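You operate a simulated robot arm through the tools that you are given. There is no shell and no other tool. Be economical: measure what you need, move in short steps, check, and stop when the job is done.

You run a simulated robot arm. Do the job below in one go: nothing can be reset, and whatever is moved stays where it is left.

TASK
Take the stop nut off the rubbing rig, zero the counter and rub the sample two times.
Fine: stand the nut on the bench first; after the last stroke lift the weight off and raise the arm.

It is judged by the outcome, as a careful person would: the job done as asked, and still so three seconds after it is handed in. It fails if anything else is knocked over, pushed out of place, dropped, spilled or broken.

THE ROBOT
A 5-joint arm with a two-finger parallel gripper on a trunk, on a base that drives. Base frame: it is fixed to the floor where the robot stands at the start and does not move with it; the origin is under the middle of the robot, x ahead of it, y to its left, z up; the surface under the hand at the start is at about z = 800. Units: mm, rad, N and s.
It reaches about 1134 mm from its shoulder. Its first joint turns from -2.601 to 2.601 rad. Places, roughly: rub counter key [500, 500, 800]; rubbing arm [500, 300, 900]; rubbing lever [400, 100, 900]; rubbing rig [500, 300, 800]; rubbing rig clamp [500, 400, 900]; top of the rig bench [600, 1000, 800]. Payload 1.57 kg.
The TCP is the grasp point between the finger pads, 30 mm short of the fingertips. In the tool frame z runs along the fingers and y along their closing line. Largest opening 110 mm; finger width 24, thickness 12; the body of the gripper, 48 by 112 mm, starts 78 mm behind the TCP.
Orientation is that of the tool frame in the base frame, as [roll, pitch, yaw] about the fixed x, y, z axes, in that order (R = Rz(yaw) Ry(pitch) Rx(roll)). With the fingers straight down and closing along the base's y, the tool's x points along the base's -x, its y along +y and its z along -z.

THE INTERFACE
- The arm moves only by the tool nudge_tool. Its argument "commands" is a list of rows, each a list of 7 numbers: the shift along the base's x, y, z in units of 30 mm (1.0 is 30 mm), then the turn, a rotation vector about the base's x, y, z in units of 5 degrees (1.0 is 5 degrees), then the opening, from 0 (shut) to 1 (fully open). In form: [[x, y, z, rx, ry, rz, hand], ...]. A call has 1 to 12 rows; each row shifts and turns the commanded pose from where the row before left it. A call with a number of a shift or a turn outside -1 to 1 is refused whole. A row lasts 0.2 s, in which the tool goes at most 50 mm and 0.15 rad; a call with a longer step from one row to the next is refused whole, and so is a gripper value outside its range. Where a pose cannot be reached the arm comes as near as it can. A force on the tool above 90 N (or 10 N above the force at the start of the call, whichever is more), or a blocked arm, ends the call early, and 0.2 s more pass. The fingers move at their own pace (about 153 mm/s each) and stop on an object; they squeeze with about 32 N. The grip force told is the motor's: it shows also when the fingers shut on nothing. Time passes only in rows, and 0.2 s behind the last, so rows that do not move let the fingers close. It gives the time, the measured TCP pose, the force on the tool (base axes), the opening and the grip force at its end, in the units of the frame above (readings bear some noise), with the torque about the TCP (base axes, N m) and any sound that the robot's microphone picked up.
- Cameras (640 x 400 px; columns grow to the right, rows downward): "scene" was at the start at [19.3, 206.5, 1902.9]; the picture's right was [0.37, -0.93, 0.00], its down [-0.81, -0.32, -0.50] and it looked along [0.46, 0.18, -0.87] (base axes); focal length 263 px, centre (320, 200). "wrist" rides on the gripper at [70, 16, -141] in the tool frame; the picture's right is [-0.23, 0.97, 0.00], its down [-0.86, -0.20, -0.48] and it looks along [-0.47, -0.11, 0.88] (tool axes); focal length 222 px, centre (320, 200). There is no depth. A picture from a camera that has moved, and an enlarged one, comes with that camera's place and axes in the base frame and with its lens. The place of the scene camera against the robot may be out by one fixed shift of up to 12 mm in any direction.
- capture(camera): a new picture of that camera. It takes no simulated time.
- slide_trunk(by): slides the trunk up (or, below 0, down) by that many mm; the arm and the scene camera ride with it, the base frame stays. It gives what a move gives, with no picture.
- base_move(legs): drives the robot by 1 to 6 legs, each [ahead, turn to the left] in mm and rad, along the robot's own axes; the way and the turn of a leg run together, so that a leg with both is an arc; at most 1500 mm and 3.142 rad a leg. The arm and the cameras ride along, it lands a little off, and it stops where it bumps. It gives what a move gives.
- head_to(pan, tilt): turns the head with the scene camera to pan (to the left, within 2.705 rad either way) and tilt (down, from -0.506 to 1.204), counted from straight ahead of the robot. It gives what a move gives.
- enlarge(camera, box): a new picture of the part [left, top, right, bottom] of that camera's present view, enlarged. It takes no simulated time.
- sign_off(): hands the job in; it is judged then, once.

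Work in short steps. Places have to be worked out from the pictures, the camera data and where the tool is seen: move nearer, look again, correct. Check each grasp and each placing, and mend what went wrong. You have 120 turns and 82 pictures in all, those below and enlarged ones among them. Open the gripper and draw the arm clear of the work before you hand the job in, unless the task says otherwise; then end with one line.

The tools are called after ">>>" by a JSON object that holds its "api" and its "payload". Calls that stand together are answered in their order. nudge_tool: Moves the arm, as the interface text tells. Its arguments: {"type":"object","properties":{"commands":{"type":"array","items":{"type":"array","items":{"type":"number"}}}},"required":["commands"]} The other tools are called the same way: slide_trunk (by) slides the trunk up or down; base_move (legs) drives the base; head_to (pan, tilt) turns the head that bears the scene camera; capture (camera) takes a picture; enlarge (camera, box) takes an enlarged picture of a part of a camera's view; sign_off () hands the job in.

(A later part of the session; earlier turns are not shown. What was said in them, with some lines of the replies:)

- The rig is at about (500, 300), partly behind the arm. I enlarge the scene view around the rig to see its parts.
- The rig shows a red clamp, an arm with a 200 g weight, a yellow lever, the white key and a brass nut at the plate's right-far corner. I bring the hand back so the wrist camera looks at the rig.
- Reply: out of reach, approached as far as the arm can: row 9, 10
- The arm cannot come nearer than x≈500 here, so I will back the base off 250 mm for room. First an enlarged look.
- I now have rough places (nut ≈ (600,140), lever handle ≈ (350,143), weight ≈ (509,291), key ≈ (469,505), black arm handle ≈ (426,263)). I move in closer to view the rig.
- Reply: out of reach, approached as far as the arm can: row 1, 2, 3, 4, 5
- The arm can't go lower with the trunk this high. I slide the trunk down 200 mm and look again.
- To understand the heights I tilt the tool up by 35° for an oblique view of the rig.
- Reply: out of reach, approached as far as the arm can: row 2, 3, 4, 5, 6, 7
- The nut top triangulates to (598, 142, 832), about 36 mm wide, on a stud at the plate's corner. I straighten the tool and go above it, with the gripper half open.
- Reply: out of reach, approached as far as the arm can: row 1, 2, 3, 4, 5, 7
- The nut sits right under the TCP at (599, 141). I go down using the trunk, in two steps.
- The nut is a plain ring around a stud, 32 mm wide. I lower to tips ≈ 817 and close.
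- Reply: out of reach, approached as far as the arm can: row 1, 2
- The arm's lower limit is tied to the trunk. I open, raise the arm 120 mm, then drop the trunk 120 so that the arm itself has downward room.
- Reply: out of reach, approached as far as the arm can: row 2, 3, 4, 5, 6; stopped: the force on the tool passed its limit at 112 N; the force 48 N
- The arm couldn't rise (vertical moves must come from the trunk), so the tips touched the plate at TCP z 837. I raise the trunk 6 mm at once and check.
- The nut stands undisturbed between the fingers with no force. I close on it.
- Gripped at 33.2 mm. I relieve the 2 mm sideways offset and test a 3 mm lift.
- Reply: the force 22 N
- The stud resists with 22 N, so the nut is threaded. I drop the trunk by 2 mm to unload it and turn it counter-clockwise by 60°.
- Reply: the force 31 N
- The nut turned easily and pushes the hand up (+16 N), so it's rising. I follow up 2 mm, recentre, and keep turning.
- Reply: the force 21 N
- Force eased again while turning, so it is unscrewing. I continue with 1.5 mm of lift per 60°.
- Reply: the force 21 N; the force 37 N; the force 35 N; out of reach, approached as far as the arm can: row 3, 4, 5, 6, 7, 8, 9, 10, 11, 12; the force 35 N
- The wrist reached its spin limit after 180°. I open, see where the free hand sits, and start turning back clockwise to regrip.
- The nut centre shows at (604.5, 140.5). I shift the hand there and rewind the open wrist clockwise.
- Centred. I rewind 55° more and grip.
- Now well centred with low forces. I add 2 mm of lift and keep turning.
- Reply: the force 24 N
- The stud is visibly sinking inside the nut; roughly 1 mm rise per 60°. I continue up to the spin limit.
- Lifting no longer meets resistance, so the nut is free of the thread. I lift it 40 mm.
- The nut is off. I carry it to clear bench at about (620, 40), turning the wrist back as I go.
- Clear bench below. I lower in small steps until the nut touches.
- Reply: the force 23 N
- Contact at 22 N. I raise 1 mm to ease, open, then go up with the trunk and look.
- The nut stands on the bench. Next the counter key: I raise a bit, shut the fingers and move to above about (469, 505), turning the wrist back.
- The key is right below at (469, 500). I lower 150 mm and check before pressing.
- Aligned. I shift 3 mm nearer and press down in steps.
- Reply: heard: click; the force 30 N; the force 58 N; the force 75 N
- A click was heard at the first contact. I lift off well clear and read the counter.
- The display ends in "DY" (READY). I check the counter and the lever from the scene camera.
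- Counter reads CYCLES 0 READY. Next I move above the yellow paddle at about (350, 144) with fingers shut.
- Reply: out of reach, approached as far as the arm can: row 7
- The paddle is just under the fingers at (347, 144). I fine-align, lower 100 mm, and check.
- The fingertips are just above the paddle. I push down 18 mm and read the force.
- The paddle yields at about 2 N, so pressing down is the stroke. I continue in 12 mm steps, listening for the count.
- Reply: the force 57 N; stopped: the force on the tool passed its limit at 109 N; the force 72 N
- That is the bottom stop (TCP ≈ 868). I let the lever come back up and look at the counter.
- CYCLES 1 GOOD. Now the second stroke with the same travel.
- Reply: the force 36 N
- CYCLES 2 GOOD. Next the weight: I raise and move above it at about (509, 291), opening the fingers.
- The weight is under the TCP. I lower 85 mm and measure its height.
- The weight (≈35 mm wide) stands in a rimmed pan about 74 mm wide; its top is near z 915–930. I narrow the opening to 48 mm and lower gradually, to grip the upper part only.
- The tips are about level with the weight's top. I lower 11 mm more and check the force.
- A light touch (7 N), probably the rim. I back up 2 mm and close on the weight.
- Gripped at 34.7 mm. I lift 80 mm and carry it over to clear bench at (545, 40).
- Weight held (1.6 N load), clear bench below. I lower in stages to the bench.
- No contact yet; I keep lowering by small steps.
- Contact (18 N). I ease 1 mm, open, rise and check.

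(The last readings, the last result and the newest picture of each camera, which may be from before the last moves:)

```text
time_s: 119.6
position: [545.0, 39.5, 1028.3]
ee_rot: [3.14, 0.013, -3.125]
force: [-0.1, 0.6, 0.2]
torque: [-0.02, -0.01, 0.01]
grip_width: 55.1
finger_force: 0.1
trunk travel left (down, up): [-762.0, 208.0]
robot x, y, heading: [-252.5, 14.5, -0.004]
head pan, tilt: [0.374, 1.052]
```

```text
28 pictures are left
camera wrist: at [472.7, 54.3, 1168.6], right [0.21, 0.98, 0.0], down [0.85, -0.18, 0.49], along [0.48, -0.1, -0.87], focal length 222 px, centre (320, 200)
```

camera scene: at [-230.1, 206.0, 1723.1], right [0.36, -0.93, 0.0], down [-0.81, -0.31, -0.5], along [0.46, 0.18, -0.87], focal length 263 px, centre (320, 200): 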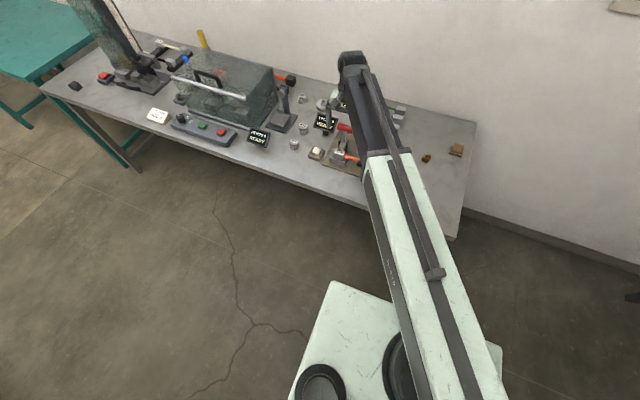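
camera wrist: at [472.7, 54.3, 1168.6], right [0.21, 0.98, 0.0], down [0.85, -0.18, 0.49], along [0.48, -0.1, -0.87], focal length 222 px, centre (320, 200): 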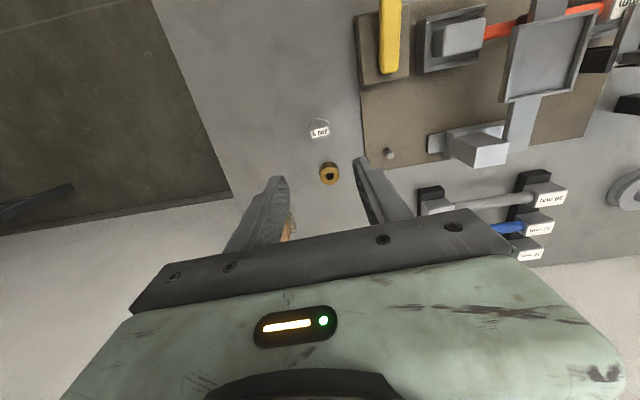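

Weight and nut stand on the bench, pan empty. Now the arm: the black handle runs along y from about 227 to 303 at (428, z≈893). I go above (428, 248), turning the fingers to close along x.

>>> {"api": "nudge_tool", "payload": {"commands": [[-0.325, 0.58, 0, 0, 0, 1, 0.5], [-0.325, 0.58, 0, 0, 0, 1, 0.5], [-0.325, 0.58, 0, 0, 0, 1, 0.5], [-0.325, 0.58, 0, 0, 0, 1, 0.5], [-0.325, 0.58, 0, 0, 0, 1, 0.5], [-0.325, 0.58, 0, 0, 0, 1, 0.5], [-0.325, 0.58, 0, 0, 0, 1, 0.5], [-0.325, 0.58, 0, 0, 0, 1, 0.5], [-0.325, 0.58, 0, 0, 0, 1, 0.5], [-0.325, 0.58, 0, 0, 0, 1, 0.5], [-0.325, 0.58, 0, 0, 0, 1, 0.5], [-0.325, 0.58, 0, 0, 0, 1, 0.5]]}}

>>> {"api": "nudge_tool", "payload": {"commands": [[0, 0, 0, 0, 0, 1, 0.5], [0, 0, 0, 0, 0, 1, 0.5], [0, 0, 0, 0, 0, 1, 0.5], [0, 0, 0, 0, 0, 1, 0.5], [0, 0, 0, 0, 0, 1, 0.5], [0, 0, 0, 0, 0, 1, 0.5]]}}

>>> {"api": "capture", "payload": {"camera": "wrist"}}

```text
time_s: 122.2
position: [427.7, 250.0, 1028.7]
ee_rot: [3.138, 0.012, -2.074]
force: [-0.7, -0.5, -0.1]
torque: [0.0, -0.02, -0.03]
grip_width: 54.8
finger_force: 0.1
trunk travel left (down, up): [-762.0, 208.0]
robot x, y, heading: [-247.9, 19.3, -0.003]
head pan, tilt: [0.374, 1.052]
```

```text
time_s: 123.6
position: [426.8, 248.4, 1028.8]
ee_rot: [3.139, 0.014, -1.552]
force: [-0.1, 0.2, -0.2]
torque: [0.05, -0.04, 0.0]
grip_width: 55.3
finger_force: 0.1
trunk travel left (down, up): [-762.0, 208.0]
robot x, y, heading: [-252.9, 16.4, -0.005]
head pan, tilt: [0.374, 1.052]
```

```text
27 pictures are left
camera wrist: at [411.7, 176.2, 1168.7], right [-0.98, 0.21, 0.0], down [0.18, 0.85, 0.49], along [0.1, 0.48, -0.87], focal length 222 px, centre (320, 200)
```

wrist: 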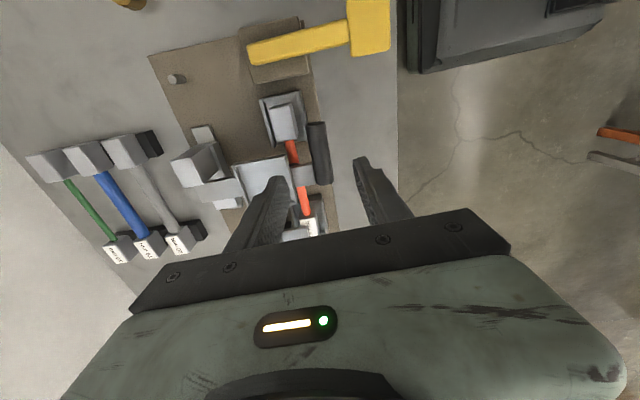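

The handle (≈23 mm thick) lies under the TCP, running y 224–306. I lower 85 mm and look.

>>> {"api": "slide_trunk", "payload": {"by": -85}}

>>> {"api": "enlarge", "payload": {"camera": "wrist", "box": [200, 60, 460, 230]}}

```text
time_s: 124.8
position: [427.0, 248.3, 944.3]
ee_rot: [3.14, 0.015, -1.551]
force: [0.2, 0.0, -0.2]
torque: [0.0, 0.01, -0.02]
grip_width: 55.0
finger_force: 0.0
trunk travel left (down, up): [-677.0, 293.0]
robot x, y, heading: [-247.9, 15.8, -0.001]
head pan, tilt: [0.374, 1.052]
```

```text
2.35 times, centred on (330, 145) of wrist
camera zoom: at [411.6, 176.2, 1083.7], right [-0.98, 0.21, 0.0], down [0.18, 0.85, 0.49], along [0.1, 0.48, -0.87], focal length 523 px, centre (296, 329)
```

zoom: 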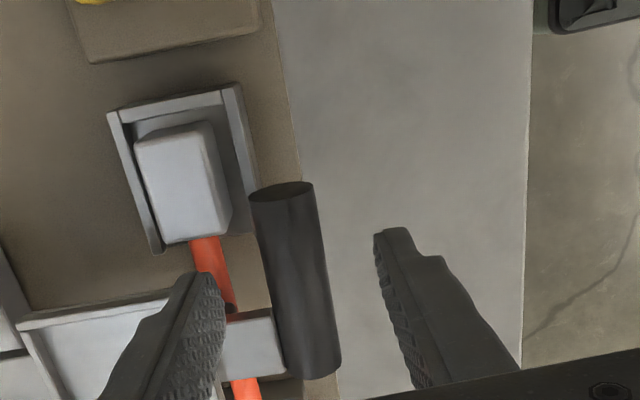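

Handle is centred between the fingers. I narrow to 45 mm to clear the pan's front edge (x≈474), shift 4 mm to −y and lower in steps.

>>> {"api": "nudge_tool", "payload": {"commands": [[0, -0.13, 0, 0, 0, 0, 0.41], [0, 0, 0, 0, 0, 0, 0.41]]}}

>>> {"api": "slide_trunk", "payload": {"by": -34}}

>>> {"api": "slide_trunk", "payload": {"by": -10}}

>>> {"api": "enlarge", "payload": {"camera": "wrist", "box": [200, 60, 460, 230]}}

```text
time_s: 125.5
position: [427.0, 244.1, 943.1]
ee_rot: [3.14, 0.014, -1.552]
force: [0.4, 0.2, 0.3]
torque: [-0.01, 0.03, -0.01]
grip_width: 45.1
finger_force: 0.1
trunk travel left (down, up): [-677.0, 293.0]
robot x, y, heading: [-248.6, 16.7, -0.004]
head pan, tilt: [0.374, 1.052]
```

```text
time_s: 126.2
position: [426.8, 244.6, 908.8]
ee_rot: [3.14, 0.013, -1.553]
force: [0.6, -1.2, 0.4]
torque: [-0.02, -0.03, 0.03]
grip_width: 45.3
finger_force: 0.0
trunk travel left (down, up): [-643.0, 327.0]
robot x, y, heading: [-249.9, 14.2, -0.003]
head pan, tilt: [0.374, 1.052]
```

```text
time_s: 126.8
position: [426.7, 244.3, 900.2]
ee_rot: [3.141, 0.013, -1.553]
force: [0.5, 1.0, 0.2]
torque: [0.0, 0.0, -0.01]
grip_width: 45.2
finger_force: 0.0
trunk travel left (down, up): [-633.0, 337.0]
robot x, y, heading: [-248.2, 17.7, -0.005]
head pan, tilt: [0.374, 1.052]
```

```text
2.35 times, centred on (330, 145) of wrist
camera zoom: at [411.7, 172.2, 1039.6], right [-0.98, 0.21, 0.0], down [0.18, 0.85, 0.49], along [0.1, 0.48, -0.87], focal length 523 px, centre (296, 329)
```

zoom: 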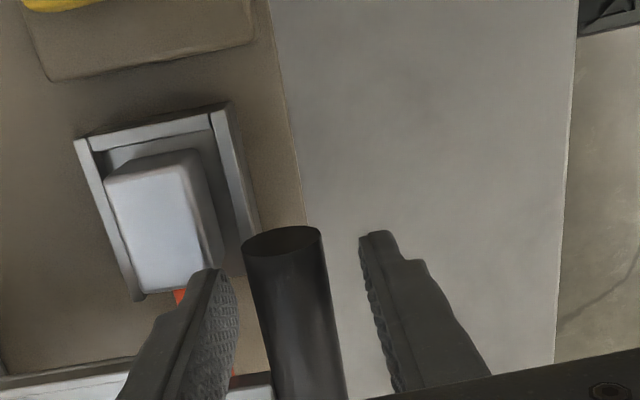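

No contact; handle is ~3 mm to +x of the finger middle. I recentre and close.

>>> {"api": "nudge_tool", "payload": {"commands": [[0.1, 0, 0, 0, 0, 0, 0.41], [0, 0, 0, 0, 0, 0, 0.25], [0, 0, 0, 0, 0, 0, 0.0], [0, 0, 0, 0, 0, 0, 0.0], [0, 0, 0, 0, 0, 0, 0.0]]}}

>>> {"api": "enlarge", "payload": {"camera": "wrist", "box": [200, 60, 460, 230]}}

```text
time_s: 128.0
position: [429.5, 244.1, 900.7]
ee_rot: [3.139, 0.013, -1.552]
force: [-17.8, -0.8, -3.4]
torque: [-0.17, 0.53, -0.97]
grip_width: 26.7
finger_force: 37.3
trunk travel left (down, up): [-633.0, 337.0]
robot x, y, heading: [-249.6, 18.2, -0.01]
head pan, tilt: [0.374, 1.052]
```

```text
2.35 times, centred on (330, 145) of wrist
camera zoom: at [413.7, 172.4, 1040.4], right [-0.98, 0.21, 0.01], down [0.19, 0.85, 0.49], along [0.1, 0.48, -0.87], focal length 523 px, centre (296, 329)
```

zoom: 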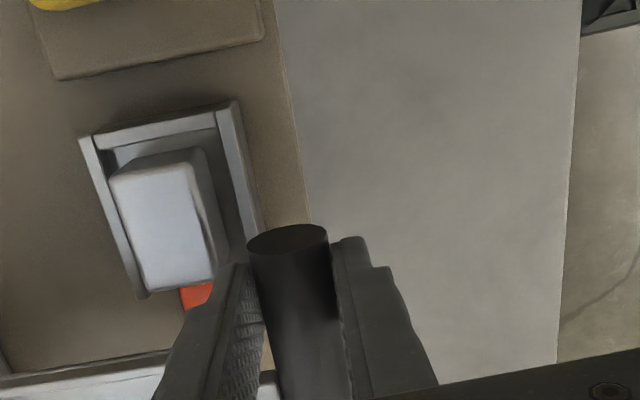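

Gripped at 26.7 mm, but with a side force and yaw torque: the rig is turned about −6°. I relieve both.

>>> {"api": "nudge_tool", "payload": {"commands": [[-0.06, 0, 0, 0, 0, -0.6, 0], [-0.06, 0, 0, 0, 0, -0.6, 0], [0, 0, 0, 0, 0, 0, 0]]}}

>>> {"api": "slide_trunk", "payload": {"by": 8}}

```text
time_s: 128.8
position: [428.8, 244.1, 899.2]
ee_rot: [-3.14, 0.013, -1.655]
force: [12.6, 2.3, 10.2]
torque: [-0.28, -0.47, 1.12]
grip_width: 26.9
finger_force: 38.0
trunk travel left (down, up): [-633.0, 337.0]
robot x, y, heading: [-249.9, 18.9, -0.001]
head pan, tilt: [0.374, 1.052]
```

```text
time_s: 129.4
position: [429.5, 244.1, 906.7]
ee_rot: [-3.14, 0.014, -1.657]
force: [18.0, 2.2, -0.1]
torque: [0.13, -0.51, 0.87]
grip_width: 26.7
finger_force: 37.7
trunk travel left (down, up): [-641.0, 329.0]
robot x, y, heading: [-249.7, 14.8, -0.003]
head pan, tilt: [0.374, 1.052]
```

Over-corrected; I go back half way in yaw and x, then raise step by step along the arc.

>>> {"api": "nudge_tool", "payload": {"commands": [[0.08, 0, 0, 0, 0, 0.5, 0], [0, 0, 0, 0, 0, 0, 0]]}}

>>> {"api": "slide_trunk", "payload": {"by": 15}}

>>> {"api": "nudge_tool", "payload": {"commands": [[0.08, 0, 0, 0, 0, 0, 0]]}}

>>> {"api": "slide_trunk", "payload": {"by": 15}}

>>> {"api": "enlarge", "payload": {"camera": "scene", "box": [290, 95, 410, 205]}}

```text
time_s: 130.0
position: [428.0, 243.1, 906.8]
ee_rot: [3.139, 0.012, -1.614]
force: [0.0, -1.6, -4.3]
torque: [-0.14, 0.29, 0.47]
grip_width: 25.6
finger_force: 36.5
trunk travel left (down, up): [-641.0, 329.0]
robot x, y, heading: [-252.7, 19.3, -0.002]
head pan, tilt: [0.374, 1.052]
```

```text
time_s: 130.6
position: [430.0, 243.9, 922.9]
ee_rot: [3.14, 0.014, -1.614]
force: [3.8, -1.9, 1.3]
torque: [-0.26, -0.41, 0.64]
grip_width: 25.6
finger_force: 37.2
trunk travel left (down, up): [-656.0, 314.0]
robot x, y, heading: [-250.1, 17.6, -0.001]
head pan, tilt: [0.374, 1.052]
```

```text
time_s: 131.0
position: [430.9, 244.5, 922.3]
ee_rot: [3.138, 0.013, -1.615]
force: [-6.7, -2.4, -0.2]
torque: [-0.19, 0.28, 0.5]
grip_width: 25.6
finger_force: 36.3
trunk travel left (down, up): [-656.0, 314.0]
robot x, y, heading: [-246.9, 16.8, 0.0]
head pan, tilt: [0.374, 1.052]
```

```text
time_s: 131.6
position: [432.7, 243.9, 936.9]
ee_rot: [3.141, 0.012, -1.613]
force: [3.3, -1.4, 1.6]
torque: [-0.16, -0.39, 0.65]
grip_width: 25.7
finger_force: 36.5
trunk travel left (down, up): [-671.0, 299.0]
robot x, y, heading: [-247.6, 16.8, 0.0]
head pan, tilt: [0.374, 1.052]
```

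```text
3.64 times, centred on (350, 150) of scene
camera zoom: at [-229.9, 205.8, 1632.6], right [0.36, -0.93, 0.0], down [-0.81, -0.31, -0.5], along [0.46, 0.18, -0.87], focal length 956 px, centre (211, 382)
```

zoom: 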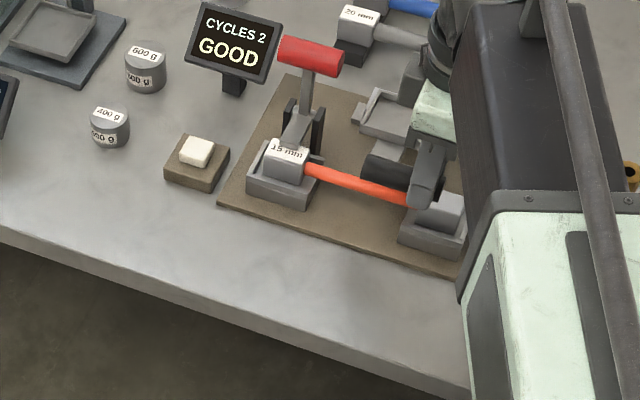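

The arm is rising with low forces and the counter stays at 2. I continue along the 172 mm arc.

>>> {"api": "nudge_tool", "payload": {"commands": [[0.12, -0.01, 0, 0, 0, 0, 0]]}}

>>> {"api": "slide_trunk", "payload": {"by": 17}}

>>> {"api": "nudge_tool", "payload": {"commands": [[0.19, -0.02, 0, 0, 0, 0, 0]]}}

>>> {"api": "slide_trunk", "payload": {"by": 15}}

>>> {"api": "nudge_tool", "payload": {"commands": [[0.23, -0.025, 0, 0, 0, 0, 0]]}}

>>> {"api": "slide_trunk", "payload": {"by": 15}}

>>> {"api": "capture", "payload": {"camera": "wrist"}}

```text
time_s: 132.0
position: [432.5, 244.6, 938.4]
ee_rot: [3.137, 0.013, -1.614]
force: [-17.0, -1.3, -0.2]
torque: [-0.07, 0.6, 0.5]
grip_width: 25.3
finger_force: 37.3
trunk travel left (down, up): [-671.0, 299.0]
robot x, y, heading: [-248.6, 18.4, -0.004]
head pan, tilt: [0.374, 1.052]
```

```text
time_s: 132.7
position: [436.8, 243.9, 954.9]
ee_rot: [-3.139, 0.014, -1.613]
force: [0.3, -1.9, 1.3]
torque: [-0.19, -0.32, 0.78]
grip_width: 25.5
finger_force: 37.0
trunk travel left (down, up): [-688.0, 282.0]
robot x, y, heading: [-247.4, 15.2, -0.005]
head pan, tilt: [0.374, 1.052]
```

```text
time_s: 133.1
position: [437.2, 242.9, 956.5]
ee_rot: [3.136, 0.013, -1.613]
force: [-23.3, -1.0, 3.2]
torque: [-0.12, 0.77, 0.62]
grip_width: 25.4
finger_force: 36.8
trunk travel left (down, up): [-688.0, 282.0]
robot x, y, heading: [-246.8, 15.1, -0.001]
head pan, tilt: [0.374, 1.052]
```

```text
time_s: 133.7
position: [441.4, 242.1, 970.2]
ee_rot: [-3.139, 0.013, -1.614]
force: [-2.9, -1.2, 3.8]
torque: [-0.26, -0.24, 0.73]
grip_width: 25.5
finger_force: 37.0
trunk travel left (down, up): [-703.0, 267.0]
robot x, y, heading: [-248.5, 18.3, -0.006]
head pan, tilt: [0.374, 1.052]
```

```text
time_s: 134.1
position: [441.6, 243.8, 970.6]
ee_rot: [3.137, 0.014, -1.611]
force: [-30.7, 3.1, 8.7]
torque: [-0.07, 0.95, 0.58]
grip_width: 25.5
finger_force: 37.1
trunk travel left (down, up): [-703.0, 267.0]
robot x, y, heading: [-249.5, 15.4, -0.007]
head pan, tilt: [0.374, 1.052]
```

```text
time_s: 134.7
position: [447.2, 242.5, 985.6]
ee_rot: [-3.141, 0.014, -1.612]
force: [-7.9, 7.1, 6.2]
torque: [0.07, -0.11, 0.63]
grip_width: 25.6
finger_force: 36.6
trunk travel left (down, up): [-718.0, 252.0]
robot x, y, heading: [-248.3, 13.7, -0.004]
head pan, tilt: [0.374, 1.052]
```

```text
22 pictures are left
camera wrist: at [427.8, 171.7, 1125.4], right [-0.96, 0.27, 0.0], down [0.23, 0.84, 0.49], along [0.13, 0.47, -0.87], focal length 222 px, centre (320, 200)
```

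wrist: 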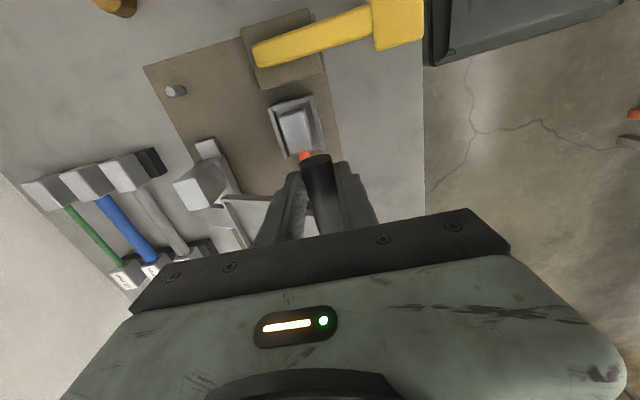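

The arc fits R≈209 instead. I continue with adjusted steps.

>>> {"api": "nudge_tool", "payload": {"commands": [[0.17, -0.02, 0, 0, 0, 0, 0]]}}

>>> {"api": "slide_trunk", "payload": {"by": 15}}

>>> {"api": "nudge_tool", "payload": {"commands": [[0.28, -0.03, 0, 0, 0, 0, 0]]}}

>>> {"api": "slide_trunk", "payload": {"by": 15}}

>>> {"api": "nudge_tool", "payload": {"commands": [[0.35, -0.04, 0, 0, 0, 0, 0]]}}

>>> {"api": "slide_trunk", "payload": {"by": 15}}

>>> {"api": "capture", "payload": {"camera": "wrist"}}

>>> {"api": "enlarge", "payload": {"camera": "scene", "box": [290, 95, 410, 205]}}

```text
time_s: 135.1
position: [447.8, 241.9, 987.3]
ee_rot: [3.138, 0.013, -1.613]
force: [-29.3, 8.5, 9.7]
torque: [0.26, 0.95, 0.51]
grip_width: 25.4
finger_force: 37.0
trunk travel left (down, up): [-718.0, 252.0]
robot x, y, heading: [-248.7, 16.2, -0.008]
head pan, tilt: [0.374, 1.052]
```

```text
time_s: 135.8
position: [455.2, 241.3, 999.0]
ee_rot: [-3.138, 0.011, -1.614]
force: [2.9, 10.7, 1.2]
torque: [0.21, -0.45, 0.49]
grip_width: 25.6
finger_force: 36.7
trunk travel left (down, up): [-733.0, 237.0]
robot x, y, heading: [-251.9, 17.1, -0.006]
head pan, tilt: [0.374, 1.052]
```

```text
time_s: 136.2
position: [456.7, 243.2, 1000.6]
ee_rot: [3.136, 0.013, -1.613]
force: [-23.9, 13.1, 10.8]
torque: [0.31, 0.85, 0.4]
grip_width: 25.6
finger_force: 36.6
trunk travel left (down, up): [-733.0, 237.0]
robot x, y, heading: [-249.5, 17.4, -0.002]
head pan, tilt: [0.374, 1.052]
```

```text
time_s: 136.8
position: [464.7, 241.7, 1014.7]
ee_rot: [-3.141, 0.013, -1.613]
force: [8.9, 12.3, -4.0]
torque: [0.63, -0.51, 0.58]
grip_width: 25.3
finger_force: 37.0
trunk travel left (down, up): [-748.0, 222.0]
robot x, y, heading: [-248.5, 15.9, -0.006]
head pan, tilt: [0.374, 1.052]
```

```text
time_s: 137.2
position: [467.4, 240.1, 1017.7]
ee_rot: [3.136, 0.014, -1.613]
force: [-22.2, 18.5, 13.9]
torque: [0.11, 0.76, 0.42]
grip_width: 25.4
finger_force: 36.1
trunk travel left (down, up): [-748.0, 222.0]
robot x, y, heading: [-252.8, 17.7, -0.005]
head pan, tilt: [0.374, 1.052]
```

```text
time_s: 137.8
position: [476.0, 239.7, 1028.8]
ee_rot: [-3.14, 0.013, -1.616]
force: [13.4, 15.7, -8.8]
torque: [0.76, -0.53, 0.6]
grip_width: 25.3
finger_force: 37.4
trunk travel left (down, up): [-763.0, 207.0]
robot x, y, heading: [-251.0, 19.7, -0.004]
head pan, tilt: [0.374, 1.052]
```

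```text
21 pictures are left
camera wrist: at [456.0, 169.0, 1167.7], right [-0.96, 0.27, 0.0], down [0.24, 0.84, 0.49], along [0.13, 0.47, -0.87], focal length 222 px, centre (320, 200)
```

wrist: 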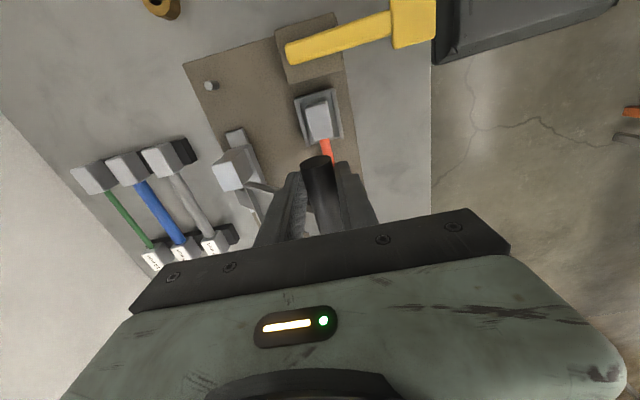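

```text
3.64 times, centred on (350, 150) of scene
camera zoom: at [-226.7, 208.5, 1723.9], right [0.36, -0.93, 0.0], down [-0.81, -0.32, -0.49], along [0.46, 0.18, -0.87], focal length 956 px, centre (211, 382)
```

zoom: 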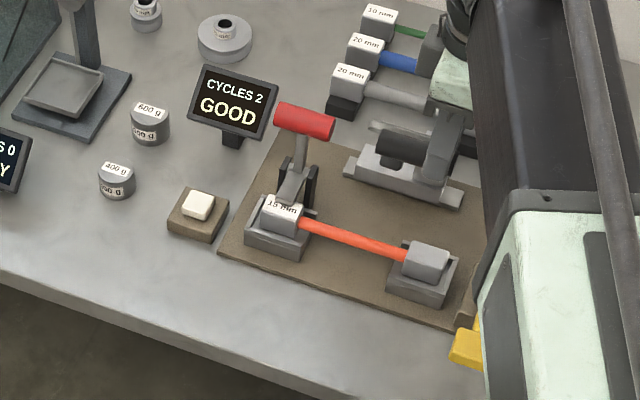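

About 40° up now. The +y force says I drift too far right; I correct that and go on along R≈200.

>>> {"api": "nudge_tool", "payload": {"commands": [[0.4, 0.1, 0, 0, 0, 0, 0]]}}

>>> {"api": "slide_trunk", "payload": {"by": 10}}

>>> {"api": "nudge_tool", "payload": {"commands": [[0.35, 0, 0, 0, 0, 0, 0]]}}

>>> {"api": "slide_trunk", "payload": {"by": 10}}

>>> {"api": "nudge_tool", "payload": {"commands": [[0.37, 0, 0, 0, 0, 0, 0]]}}

>>> {"api": "slide_trunk", "payload": {"by": 9}}

>>> {"api": "nudge_tool", "payload": {"commands": [[0.37, 0, 0, 0, 0, 0, 0]]}}

>>> {"api": "slide_trunk", "payload": {"by": 8}}

```text
time_s: 138.2
position: [480.0, 240.1, 1031.4]
ee_rot: [3.137, 0.01, -1.614]
force: [-17.2, 3.4, 11.7]
torque: [-0.2, 0.75, 0.5]
grip_width: 25.7
finger_force: 37.2
trunk travel left (down, up): [-763.0, 207.0]
robot x, y, heading: [-253.7, 15.9, -0.005]
head pan, tilt: [0.374, 1.052]
```

```text
time_s: 138.8
position: [488.3, 240.0, 1038.2]
ee_rot: [-3.139, 0.014, -1.615]
force: [6.6, -2.5, -6.4]
torque: [-0.67, -0.38, 0.52]
grip_width: 25.6
finger_force: 37.0
trunk travel left (down, up): [-773.0, 197.0]
robot x, y, heading: [-253.3, 16.2, -0.004]
head pan, tilt: [0.374, 1.052]
```

```text
time_s: 139.2
position: [491.3, 239.9, 1041.3]
ee_rot: [3.138, 0.013, -1.614]
force: [-17.3, -1.4, 13.5]
torque: [-0.21, 0.69, 0.5]
grip_width: 25.6
finger_force: 37.2
trunk travel left (down, up): [-773.0, 197.0]
robot x, y, heading: [-247.9, 17.7, -0.003]
head pan, tilt: [0.374, 1.052]
```

```text
time_s: 139.8
position: [499.0, 240.0, 1048.9]
ee_rot: [-3.138, 0.015, -1.615]
force: [9.7, -2.6, -10.0]
torque: [0.22, -0.4, 0.54]
grip_width: 25.5
finger_force: 37.1
trunk travel left (down, up): [-783.0, 187.0]
robot x, y, heading: [-246.8, 18.6, -0.003]
head pan, tilt: [0.374, 1.052]
```

```text
time_s: 140.2
position: [503.0, 241.6, 1051.7]
ee_rot: [3.139, 0.014, -1.611]
force: [-11.0, -1.2, 9.4]
torque: [-0.14, 0.61, 0.46]
grip_width: 25.7
finger_force: 36.8
trunk travel left (down, up): [-783.0, 187.0]
robot x, y, heading: [-247.6, 14.4, -0.002]
head pan, tilt: [0.374, 1.052]
```

```text
time_s: 140.8
position: [508.9, 240.8, 1056.3]
ee_rot: [-3.141, 0.011, -1.614]
force: [12.0, -2.4, -15.9]
torque: [0.09, -0.4, 0.55]
grip_width: 25.6
finger_force: 37.1
trunk travel left (down, up): [-792.0, 178.0]
robot x, y, heading: [-249.8, 16.9, -0.005]
head pan, tilt: [0.374, 1.052]
```

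```text
time_s: 141.2
position: [514.1, 240.9, 1059.2]
ee_rot: [3.137, 0.014, -1.612]
force: [-8.1, -0.8, 6.0]
torque: [-0.2, 0.55, 0.48]
grip_width: 25.9
finger_force: 37.1
trunk travel left (down, up): [-792.0, 178.0]
robot x, y, heading: [-249.9, 14.7, -0.006]
head pan, tilt: [0.374, 1.052]
```

```text
time_s: 141.7
position: [520.9, 239.4, 1064.5]
ee_rot: [3.14, 0.012, -1.615]
force: [11.2, -2.4, -20.7]
torque: [0.14, -0.39, 0.52]
grip_width: 25.5
finger_force: 36.8
trunk travel left (down, up): [-800.0, 170.0]
robot x, y, heading: [-249.9, 14.4, -0.004]
head pan, tilt: [0.374, 1.052]
```

About 58° up, forces small. Continue with flatter steps.

>>> {"api": "nudge_tool", "payload": {"commands": [[0.45, 0, 0, 0, 0, 0, 0]]}}

>>> {"api": "slide_trunk", "payload": {"by": 6}}

>>> {"api": "nudge_tool", "payload": {"commands": [[0.45, 0, 0, 0, 0, 0, 0]]}}

>>> {"api": "slide_trunk", "payload": {"by": 5}}

>>> {"api": "nudge_tool", "payload": {"commands": [[0.45, 0, 0, 0, 0, 0, 0]]}}

>>> {"api": "slide_trunk", "payload": {"by": 4}}

>>> {"api": "capture", "payload": {"camera": "wrist"}}

>>> {"api": "enlarge", "payload": {"camera": "scene", "box": [290, 95, 410, 205]}}

```text
time_s: 142.1
position: [527.7, 238.8, 1067.9]
ee_rot: [3.137, 0.013, -1.614]
force: [-7.7, -1.6, 8.6]
torque: [-0.12, 0.52, 0.49]
grip_width: 25.5
finger_force: 36.8
trunk travel left (down, up): [-800.0, 170.0]
robot x, y, heading: [-251.4, 20.1, 0.002]
head pan, tilt: [0.374, 1.052]
```

```text
time_s: 142.7
position: [532.7, 238.8, 1070.6]
ee_rot: [-3.141, 0.016, -1.614]
force: [7.6, -1.9, -11.6]
torque: [0.07, -0.35, 0.54]
grip_width: 25.5
finger_force: 36.9
trunk travel left (down, up): [-806.0, 164.0]
robot x, y, heading: [-248.3, 16.3, -0.005]
head pan, tilt: [0.374, 1.052]
```

```text
time_s: 143.1
position: [541.8, 238.5, 1075.0]
ee_rot: [3.14, 0.012, -1.613]
force: [-8.6, 2.2, 14.8]
torque: [-0.26, 0.47, 0.48]
grip_width: 25.7
finger_force: 37.1
trunk travel left (down, up): [-806.0, 164.0]
robot x, y, heading: [-251.3, 18.0, -0.005]
head pan, tilt: [0.374, 1.052]
```

```text
time_s: 143.6
position: [545.0, 239.2, 1076.2]
ee_rot: [-3.141, 0.014, -1.614]
force: [2.5, 2.4, -9.0]
torque: [0.46, -0.22, 0.47]
grip_width: 25.4
finger_force: 36.8
trunk travel left (down, up): [-811.0, 159.0]
robot x, y, heading: [-249.7, 16.3, -0.004]
head pan, tilt: [0.374, 1.052]
```

```text
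time_s: 144.0
position: [555.6, 238.0, 1079.3]
ee_rot: [3.14, 0.015, -1.614]
force: [-6.9, 2.9, 15.2]
torque: [-0.13, 0.42, 0.59]
grip_width: 25.7
finger_force: 36.8
trunk travel left (down, up): [-811.0, 159.0]
robot x, y, heading: [-248.9, 19.9, 0.002]
head pan, tilt: [0.374, 1.052]
```

```text
time_s: 144.6
position: [559.7, 238.9, 1080.8]
ee_rot: [-3.14, 0.013, -1.615]
force: [2.5, 1.5, -7.6]
torque: [0.19, -0.08, 0.52]
grip_width: 25.5
finger_force: 36.6
trunk travel left (down, up): [-815.0, 155.0]
robot x, y, heading: [-247.9, 15.7, -0.002]
head pan, tilt: [0.374, 1.052]
```

```text
19 pictures are left
camera wrist: at [539.2, 166.9, 1220.7], right [-0.96, 0.27, 0.0], down [0.24, 0.84, 0.49], along [0.13, 0.47, -0.87], focal length 222 px, centre (320, 200)
```

wrist: 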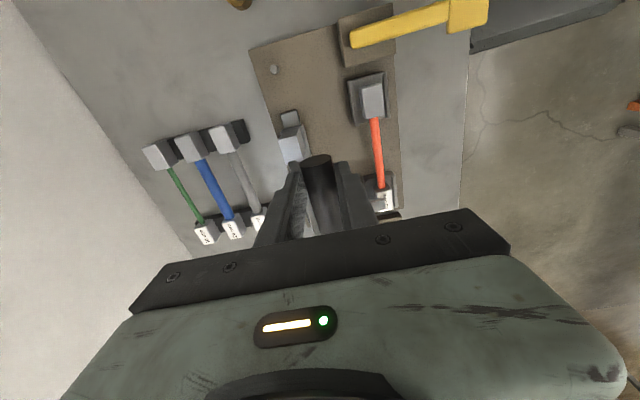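

```text
3.64 times, centred on (350, 150) of scene
camera zoom: at [-228.7, 206.5, 1776.1], right [0.36, -0.93, 0.0], down [-0.81, -0.31, -0.5], along [0.46, 0.18, -0.87], focal length 956 px, centre (211, 382)
```

zoom: 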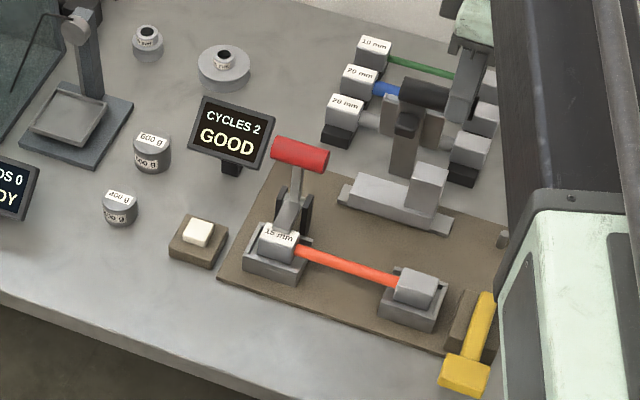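

Arm at roughly 71°. I continue towards the stop.

>>> {"api": "nudge_tool", "payload": {"commands": [[0.45, 0, 0, 0, 0, 0, 0]]}}

>>> {"api": "slide_trunk", "payload": {"by": 3}}

>>> {"api": "nudge_tool", "payload": {"commands": [[0.45, 0, 0, 0, 0, 0, 0]]}}

>>> {"api": "slide_trunk", "payload": {"by": 2}}

>>> {"api": "nudge_tool", "payload": {"commands": [[0.45, 0, 0, 0, 0, 0, 0]]}}

```text
time_s: 145.0
position: [569.3, 238.1, 1084.0]
ee_rot: [3.139, 0.014, -1.611]
force: [-5.2, 0.1, 10.7]
torque: [-0.23, 0.36, 0.57]
grip_width: 25.8
finger_force: 37.0
trunk travel left (down, up): [-815.0, 155.0]
robot x, y, heading: [-249.3, 15.7, -0.001]
head pan, tilt: [0.374, 1.052]
```

```text
time_s: 145.5
position: [572.5, 238.6, 1082.1]
ee_rot: [-3.141, 0.012, -1.614]
force: [0.5, -1.6, -7.9]
torque: [-0.02, 0.03, 0.53]
grip_width: 25.3
finger_force: 36.3
trunk travel left (down, up): [-818.0, 152.0]
robot x, y, heading: [-248.1, 15.8, -0.003]
head pan, tilt: [0.374, 1.052]
```

```text
time_s: 145.9
position: [583.7, 237.6, 1086.2]
ee_rot: [3.14, 0.013, -1.613]
force: [-3.0, -2.4, 6.2]
torque: [-0.14, 0.39, 0.54]
grip_width: 25.7
finger_force: 37.4
trunk travel left (down, up): [-818.0, 152.0]
robot x, y, heading: [-248.5, 13.5, -0.001]
head pan, tilt: [0.374, 1.052]
```

```text
time_s: 146.4
position: [585.0, 237.7, 1086.4]
ee_rot: [3.141, 0.013, -1.614]
force: [0.0, -1.9, -7.1]
torque: [-0.01, 0.13, 0.58]
grip_width: 25.5
finger_force: 36.6
trunk travel left (down, up): [-820.0, 150.0]
robot x, y, heading: [-250.4, 19.1, -0.003]
head pan, tilt: [0.374, 1.052]
```

```text
time_s: 146.8
position: [597.0, 236.9, 1087.1]
ee_rot: [-3.142, 0.014, -1.612]
force: [-3.8, -1.4, 5.1]
torque: [0.09, 0.38, 0.66]
grip_width: 25.5
finger_force: 36.8
trunk travel left (down, up): [-820.0, 150.0]
robot x, y, heading: [-251.5, 15.7, -0.004]
head pan, tilt: [0.374, 1.052]
```

>>> {"api": "nudge_tool", "payload": {"commands": [[0.4, 0, 0, 0, 0, 0, 0]]}}

>>> {"api": "nudge_tool", "payload": {"commands": [[0.4, 0, 0, 0, 0, 0, 0]]}}

>>> {"api": "enlarge", "payload": {"camera": "scene", "box": [290, 85, 410, 195]}}

```text
time_s: 147.2
position: [608.4, 238.2, 1086.5]
ee_rot: [-3.14, 0.015, -1.612]
force: [-2.4, -3.2, 1.6]
torque: [0.07, 0.34, 0.74]
grip_width: 25.6
finger_force: 36.8
trunk travel left (down, up): [-820.0, 150.0]
robot x, y, heading: [-249.1, 13.7, -0.004]
head pan, tilt: [0.374, 1.052]
```

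```text
time_s: 147.6
position: [621.6, 237.2, 1087.0]
ee_rot: [3.141, 0.015, -1.614]
force: [-1.5, -2.8, -0.9]
torque: [0.25, 0.37, 0.7]
grip_width: 25.4
finger_force: 36.6
trunk travel left (down, up): [-820.0, 150.0]
robot x, y, heading: [-252.5, 14.7, -0.007]
head pan, tilt: [0.374, 1.052]
```

```text
3.64 times, centred on (350, 140) of scene
camera zoom: at [-230.1, 205.7, 1781.4], right [0.36, -0.93, 0.0], down [-0.81, -0.31, -0.5], along [0.46, 0.18, -0.87], focal length 956 px, centre (211, 418)
```

zoom: 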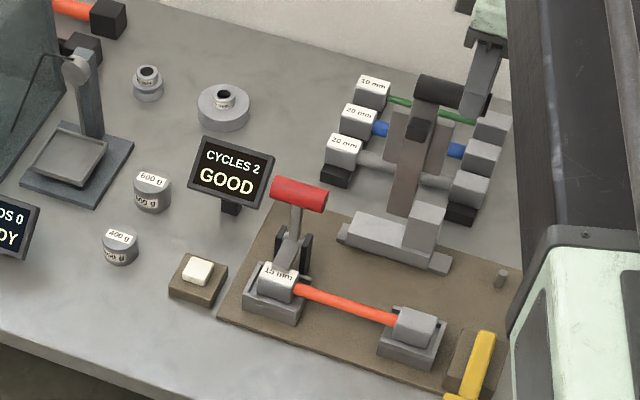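

The arm is about vertical with no stop yet. I push slightly past vertical to find its rest.

>>> {"api": "nudge_tool", "payload": {"commands": [[0.35, 0, 0, 0, 0, 0, 0]]}}

>>> {"api": "nudge_tool", "payload": {"commands": [[0.3, 0, 0, 0, 0, 0, 0]]}}

```text
time_s: 148.0
position: [623.8, 238.8, 1088.0]
ee_rot: [3.128, 0.009, -1.613]
force: [-53.8, -0.8, -26.1]
torque: [-0.07, 1.2, 0.52]
grip_width: 25.5
finger_force: 37.4
trunk travel left (down, up): [-820.0, 150.0]
robot x, y, heading: [-252.1, 18.4, 0.002]
head pan, tilt: [0.374, 1.052]
```

```text
time_s: 148.4
position: [627.5, 238.6, 1092.3]
ee_rot: [3.121, 0.008, -1.612]
force: [-83.2, 0.6, -26.7]
torque: [0.29, 1.95, 0.59]
grip_width: 32.7
finger_force: 41.2
trunk travel left (down, up): [-820.0, 150.0]
robot x, y, heading: [-250.3, 16.5, -0.007]
head pan, tilt: [0.374, 1.052]
```

That is the stop at x≈623. I back the command off to there to unload.

>>> {"api": "nudge_tool", "payload": {"commands": [[-0.55, 0, 0, 0, 0, 0, 0], [0, 0, 0, 0, 0, 0, 0]]}}

>>> {"api": "enlarge", "payload": {"camera": "wrist", "box": [200, 80, 460, 250]}}

```text
time_s: 149.0
position: [622.5, 236.2, 1090.2]
ee_rot: [-3.138, 0.014, -1.613]
force: [-9.3, -1.6, 29.3]
torque: [-0.06, 0.36, 0.56]
grip_width: 25.8
finger_force: 36.4
trunk travel left (down, up): [-820.0, 150.0]
robot x, y, heading: [-245.7, 17.4, -0.003]
head pan, tilt: [0.374, 1.052]
```

```text
2.35 times, centred on (330, 165) of wrist
camera zoom: at [601.9, 165.8, 1230.3], right [-0.96, 0.27, 0.0], down [0.23, 0.84, 0.49], along [0.13, 0.47, -0.87], focal length 523 px, centre (296, 282)
```

zoom: 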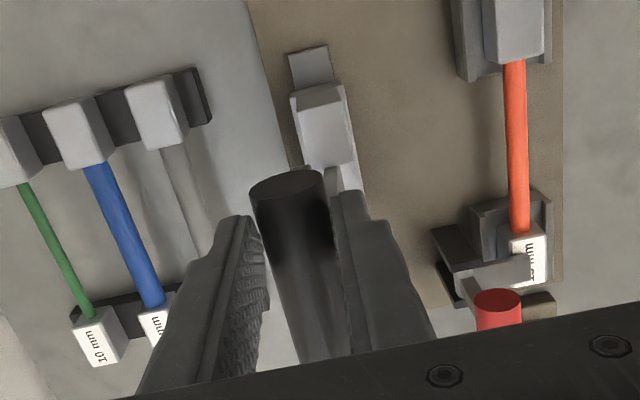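

I lift 3 mm to unload, then open only slightly so the finger can catch the arm if it wants to fall back.

>>> {"api": "slide_trunk", "payload": {"by": 4}}

>>> {"api": "nudge_tool", "payload": {"commands": [[0, 0, 0, 0, 0, 0, 0.36], [0, 0, 0, 0, 0, 0, 0.36], [0, 0, 0, 0, 0, 0, 0.36], [0, 0, 0, 0, 0, 0, 0.36], [0, 0, 0, 0, 0, 0, 0.36]]}}

>>> {"api": "enlarge", "payload": {"camera": "wrist", "box": [200, 80, 460, 250]}}

```text
time_s: 149.5
position: [622.7, 238.3, 1090.4]
ee_rot: [3.138, 0.013, -1.613]
force: [-21.5, -3.0, -20.0]
torque: [-0.05, 0.56, 0.6]
grip_width: 25.4
finger_force: 36.9
trunk travel left (down, up): [-824.0, 146.0]
robot x, y, heading: [-252.4, 18.5, -0.003]
head pan, tilt: [0.374, 1.052]
```

```text
time_s: 150.7
position: [625.0, 237.2, 1091.2]
ee_rot: [-3.141, 0.015, -1.614]
force: [-0.2, 0.0, 0.7]
torque: [-0.01, 0.0, 0.0]
grip_width: 39.7
finger_force: 0.0
trunk travel left (down, up): [-824.0, 146.0]
robot x, y, heading: [-251.6, 21.9, -0.007]
head pan, tilt: [0.374, 1.052]
```

```text
2.35 times, centred on (330, 165) of wrist
camera zoom: at [604.4, 167.4, 1230.6], right [-0.96, 0.27, 0.0], down [0.24, 0.84, 0.49], along [0.13, 0.47, -0.87], focal length 523 px, centre (296, 282)
```

zoom: 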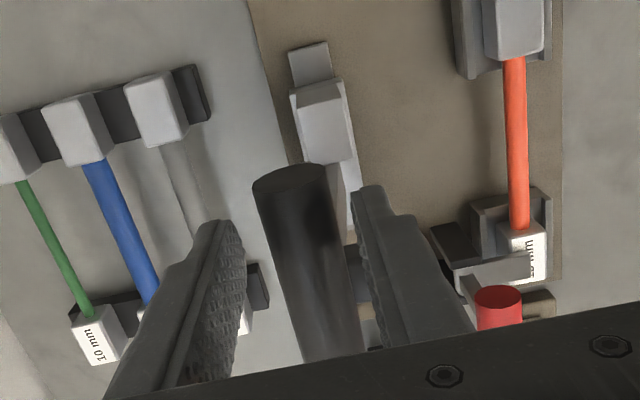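

The arm stays up by itself, no contact. I lift the hand straight off and check.

>>> {"api": "slide_trunk", "payload": {"by": 70}}

>>> {"api": "capture", "payload": {"camera": "wrist"}}

```text
time_s: 151.8
position: [626.0, 237.4, 1162.1]
ee_rot: [3.139, 0.013, -1.615]
force: [-0.7, 0.5, -0.7]
torque: [0.0, -0.01, -0.02]
grip_width: 39.5
finger_force: 0.2
trunk travel left (down, up): [-894.0, 76.0]
robot x, y, heading: [-247.1, 17.8, -0.005]
head pan, tilt: [0.374, 1.052]
```

```text
14 pictures are left
camera wrist: at [604.5, 167.3, 1300.5], right [-0.96, 0.27, 0.0], down [0.24, 0.84, 0.49], along [0.13, 0.47, -0.87], focal length 222 px, centre (320, 200)
```

wrist: 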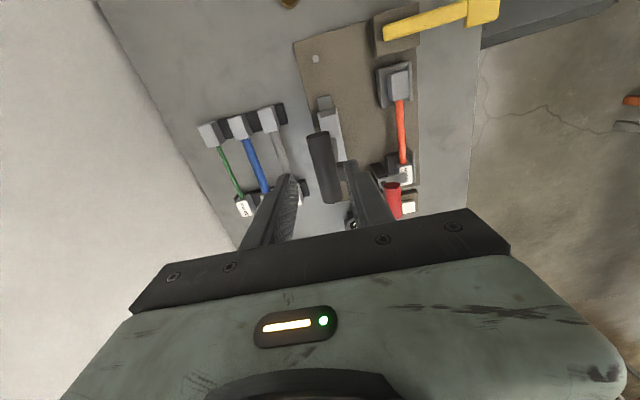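

The arm stands upright. I draw the hand back away from the rig and take a final look at everything.

>>> {"api": "nudge_tool", "payload": {"commands": [[-0.6, -0.9, 0, 0, 0, 0, 0.6], [-0.6, -0.9, 0, 0, 0, 0, 0.6], [-0.6, -0.9, 0, 0, 0, 0, 0.6], [-0.6, -0.9, 0, 0, 0, 0, 0.6], [-0.6, -0.9, 0, 0, 0, 0, 0.6], [-0.6, -0.9, 0, 0, 0, 0, 0.6], [-0.6, -0.9, 0, 0, 0, 0, 0.6], [-0.6, -0.9, 0, 0, 0, 0, 0.6], [-0.6, -0.9, 0, 0, 0, 0, 0.6], [-0.6, -0.9, 0, 0, 0, 0, 0.6]]}}

>>> {"api": "enlarge", "payload": {"camera": "scene", "box": [270, 90, 480, 220]}}

>>> {"api": "capture", "payload": {"camera": "wrist"}}

```text
time_s: 154.0
position: [444.0, -32.0, 1161.4]
ee_rot: [3.138, 0.014, -1.616]
force: [0.1, 0.2, 0.3]
torque: [0.02, -0.01, 0.01]
grip_width: 66.0
finger_force: 0.0
trunk travel left (down, up): [-894.0, 76.0]
robot x, y, heading: [-249.4, 17.1, -0.004]
head pan, tilt: [0.374, 1.052]
```

```text
3.05 times, centred on (375, 155) of scene
camera zoom: at [-230.3, 205.7, 1855.4], right [0.36, -0.93, 0.0], down [-0.81, -0.31, -0.5], along [0.46, 0.18, -0.87], focal length 801 px, centre (152, 337)
```

zoom: 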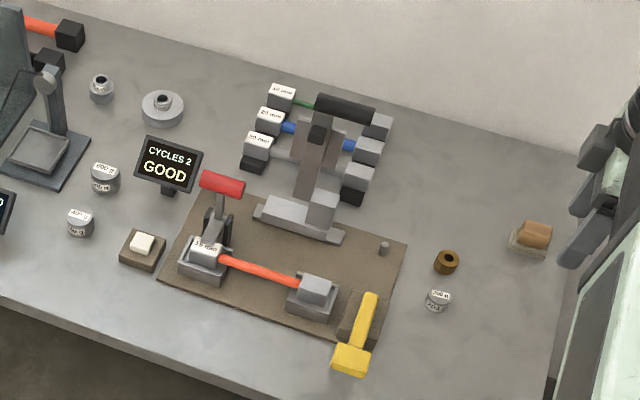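

```text
12 pictures are left
camera wrist: at [424.6, -103.2, 1300.7], right [-0.96, 0.27, 0.0], down [0.24, 0.84, 0.49], along [0.13, 0.47, -0.87], focal length 222 px, centre (320, 200)
```

wrist: 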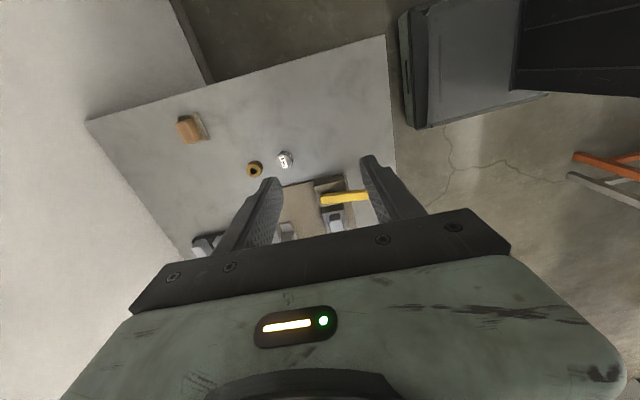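

Everything is as asked: the nut and weight stand on the bench, the counter shows CYCLES 2 GOOD, the arm is raised and the hand is clear. I hand in.

>>> {"api": "sign_off", "payload": {}}

```text
The job is handed in.
```

The job is done and handed in: the stop nut is off and standing on the bench, the counter was zeroed, and the sample was rubbed twice (CYCLES 2 GOOD). The weight is off on the bench, and the rubbing arm is raised and stays up by itself.
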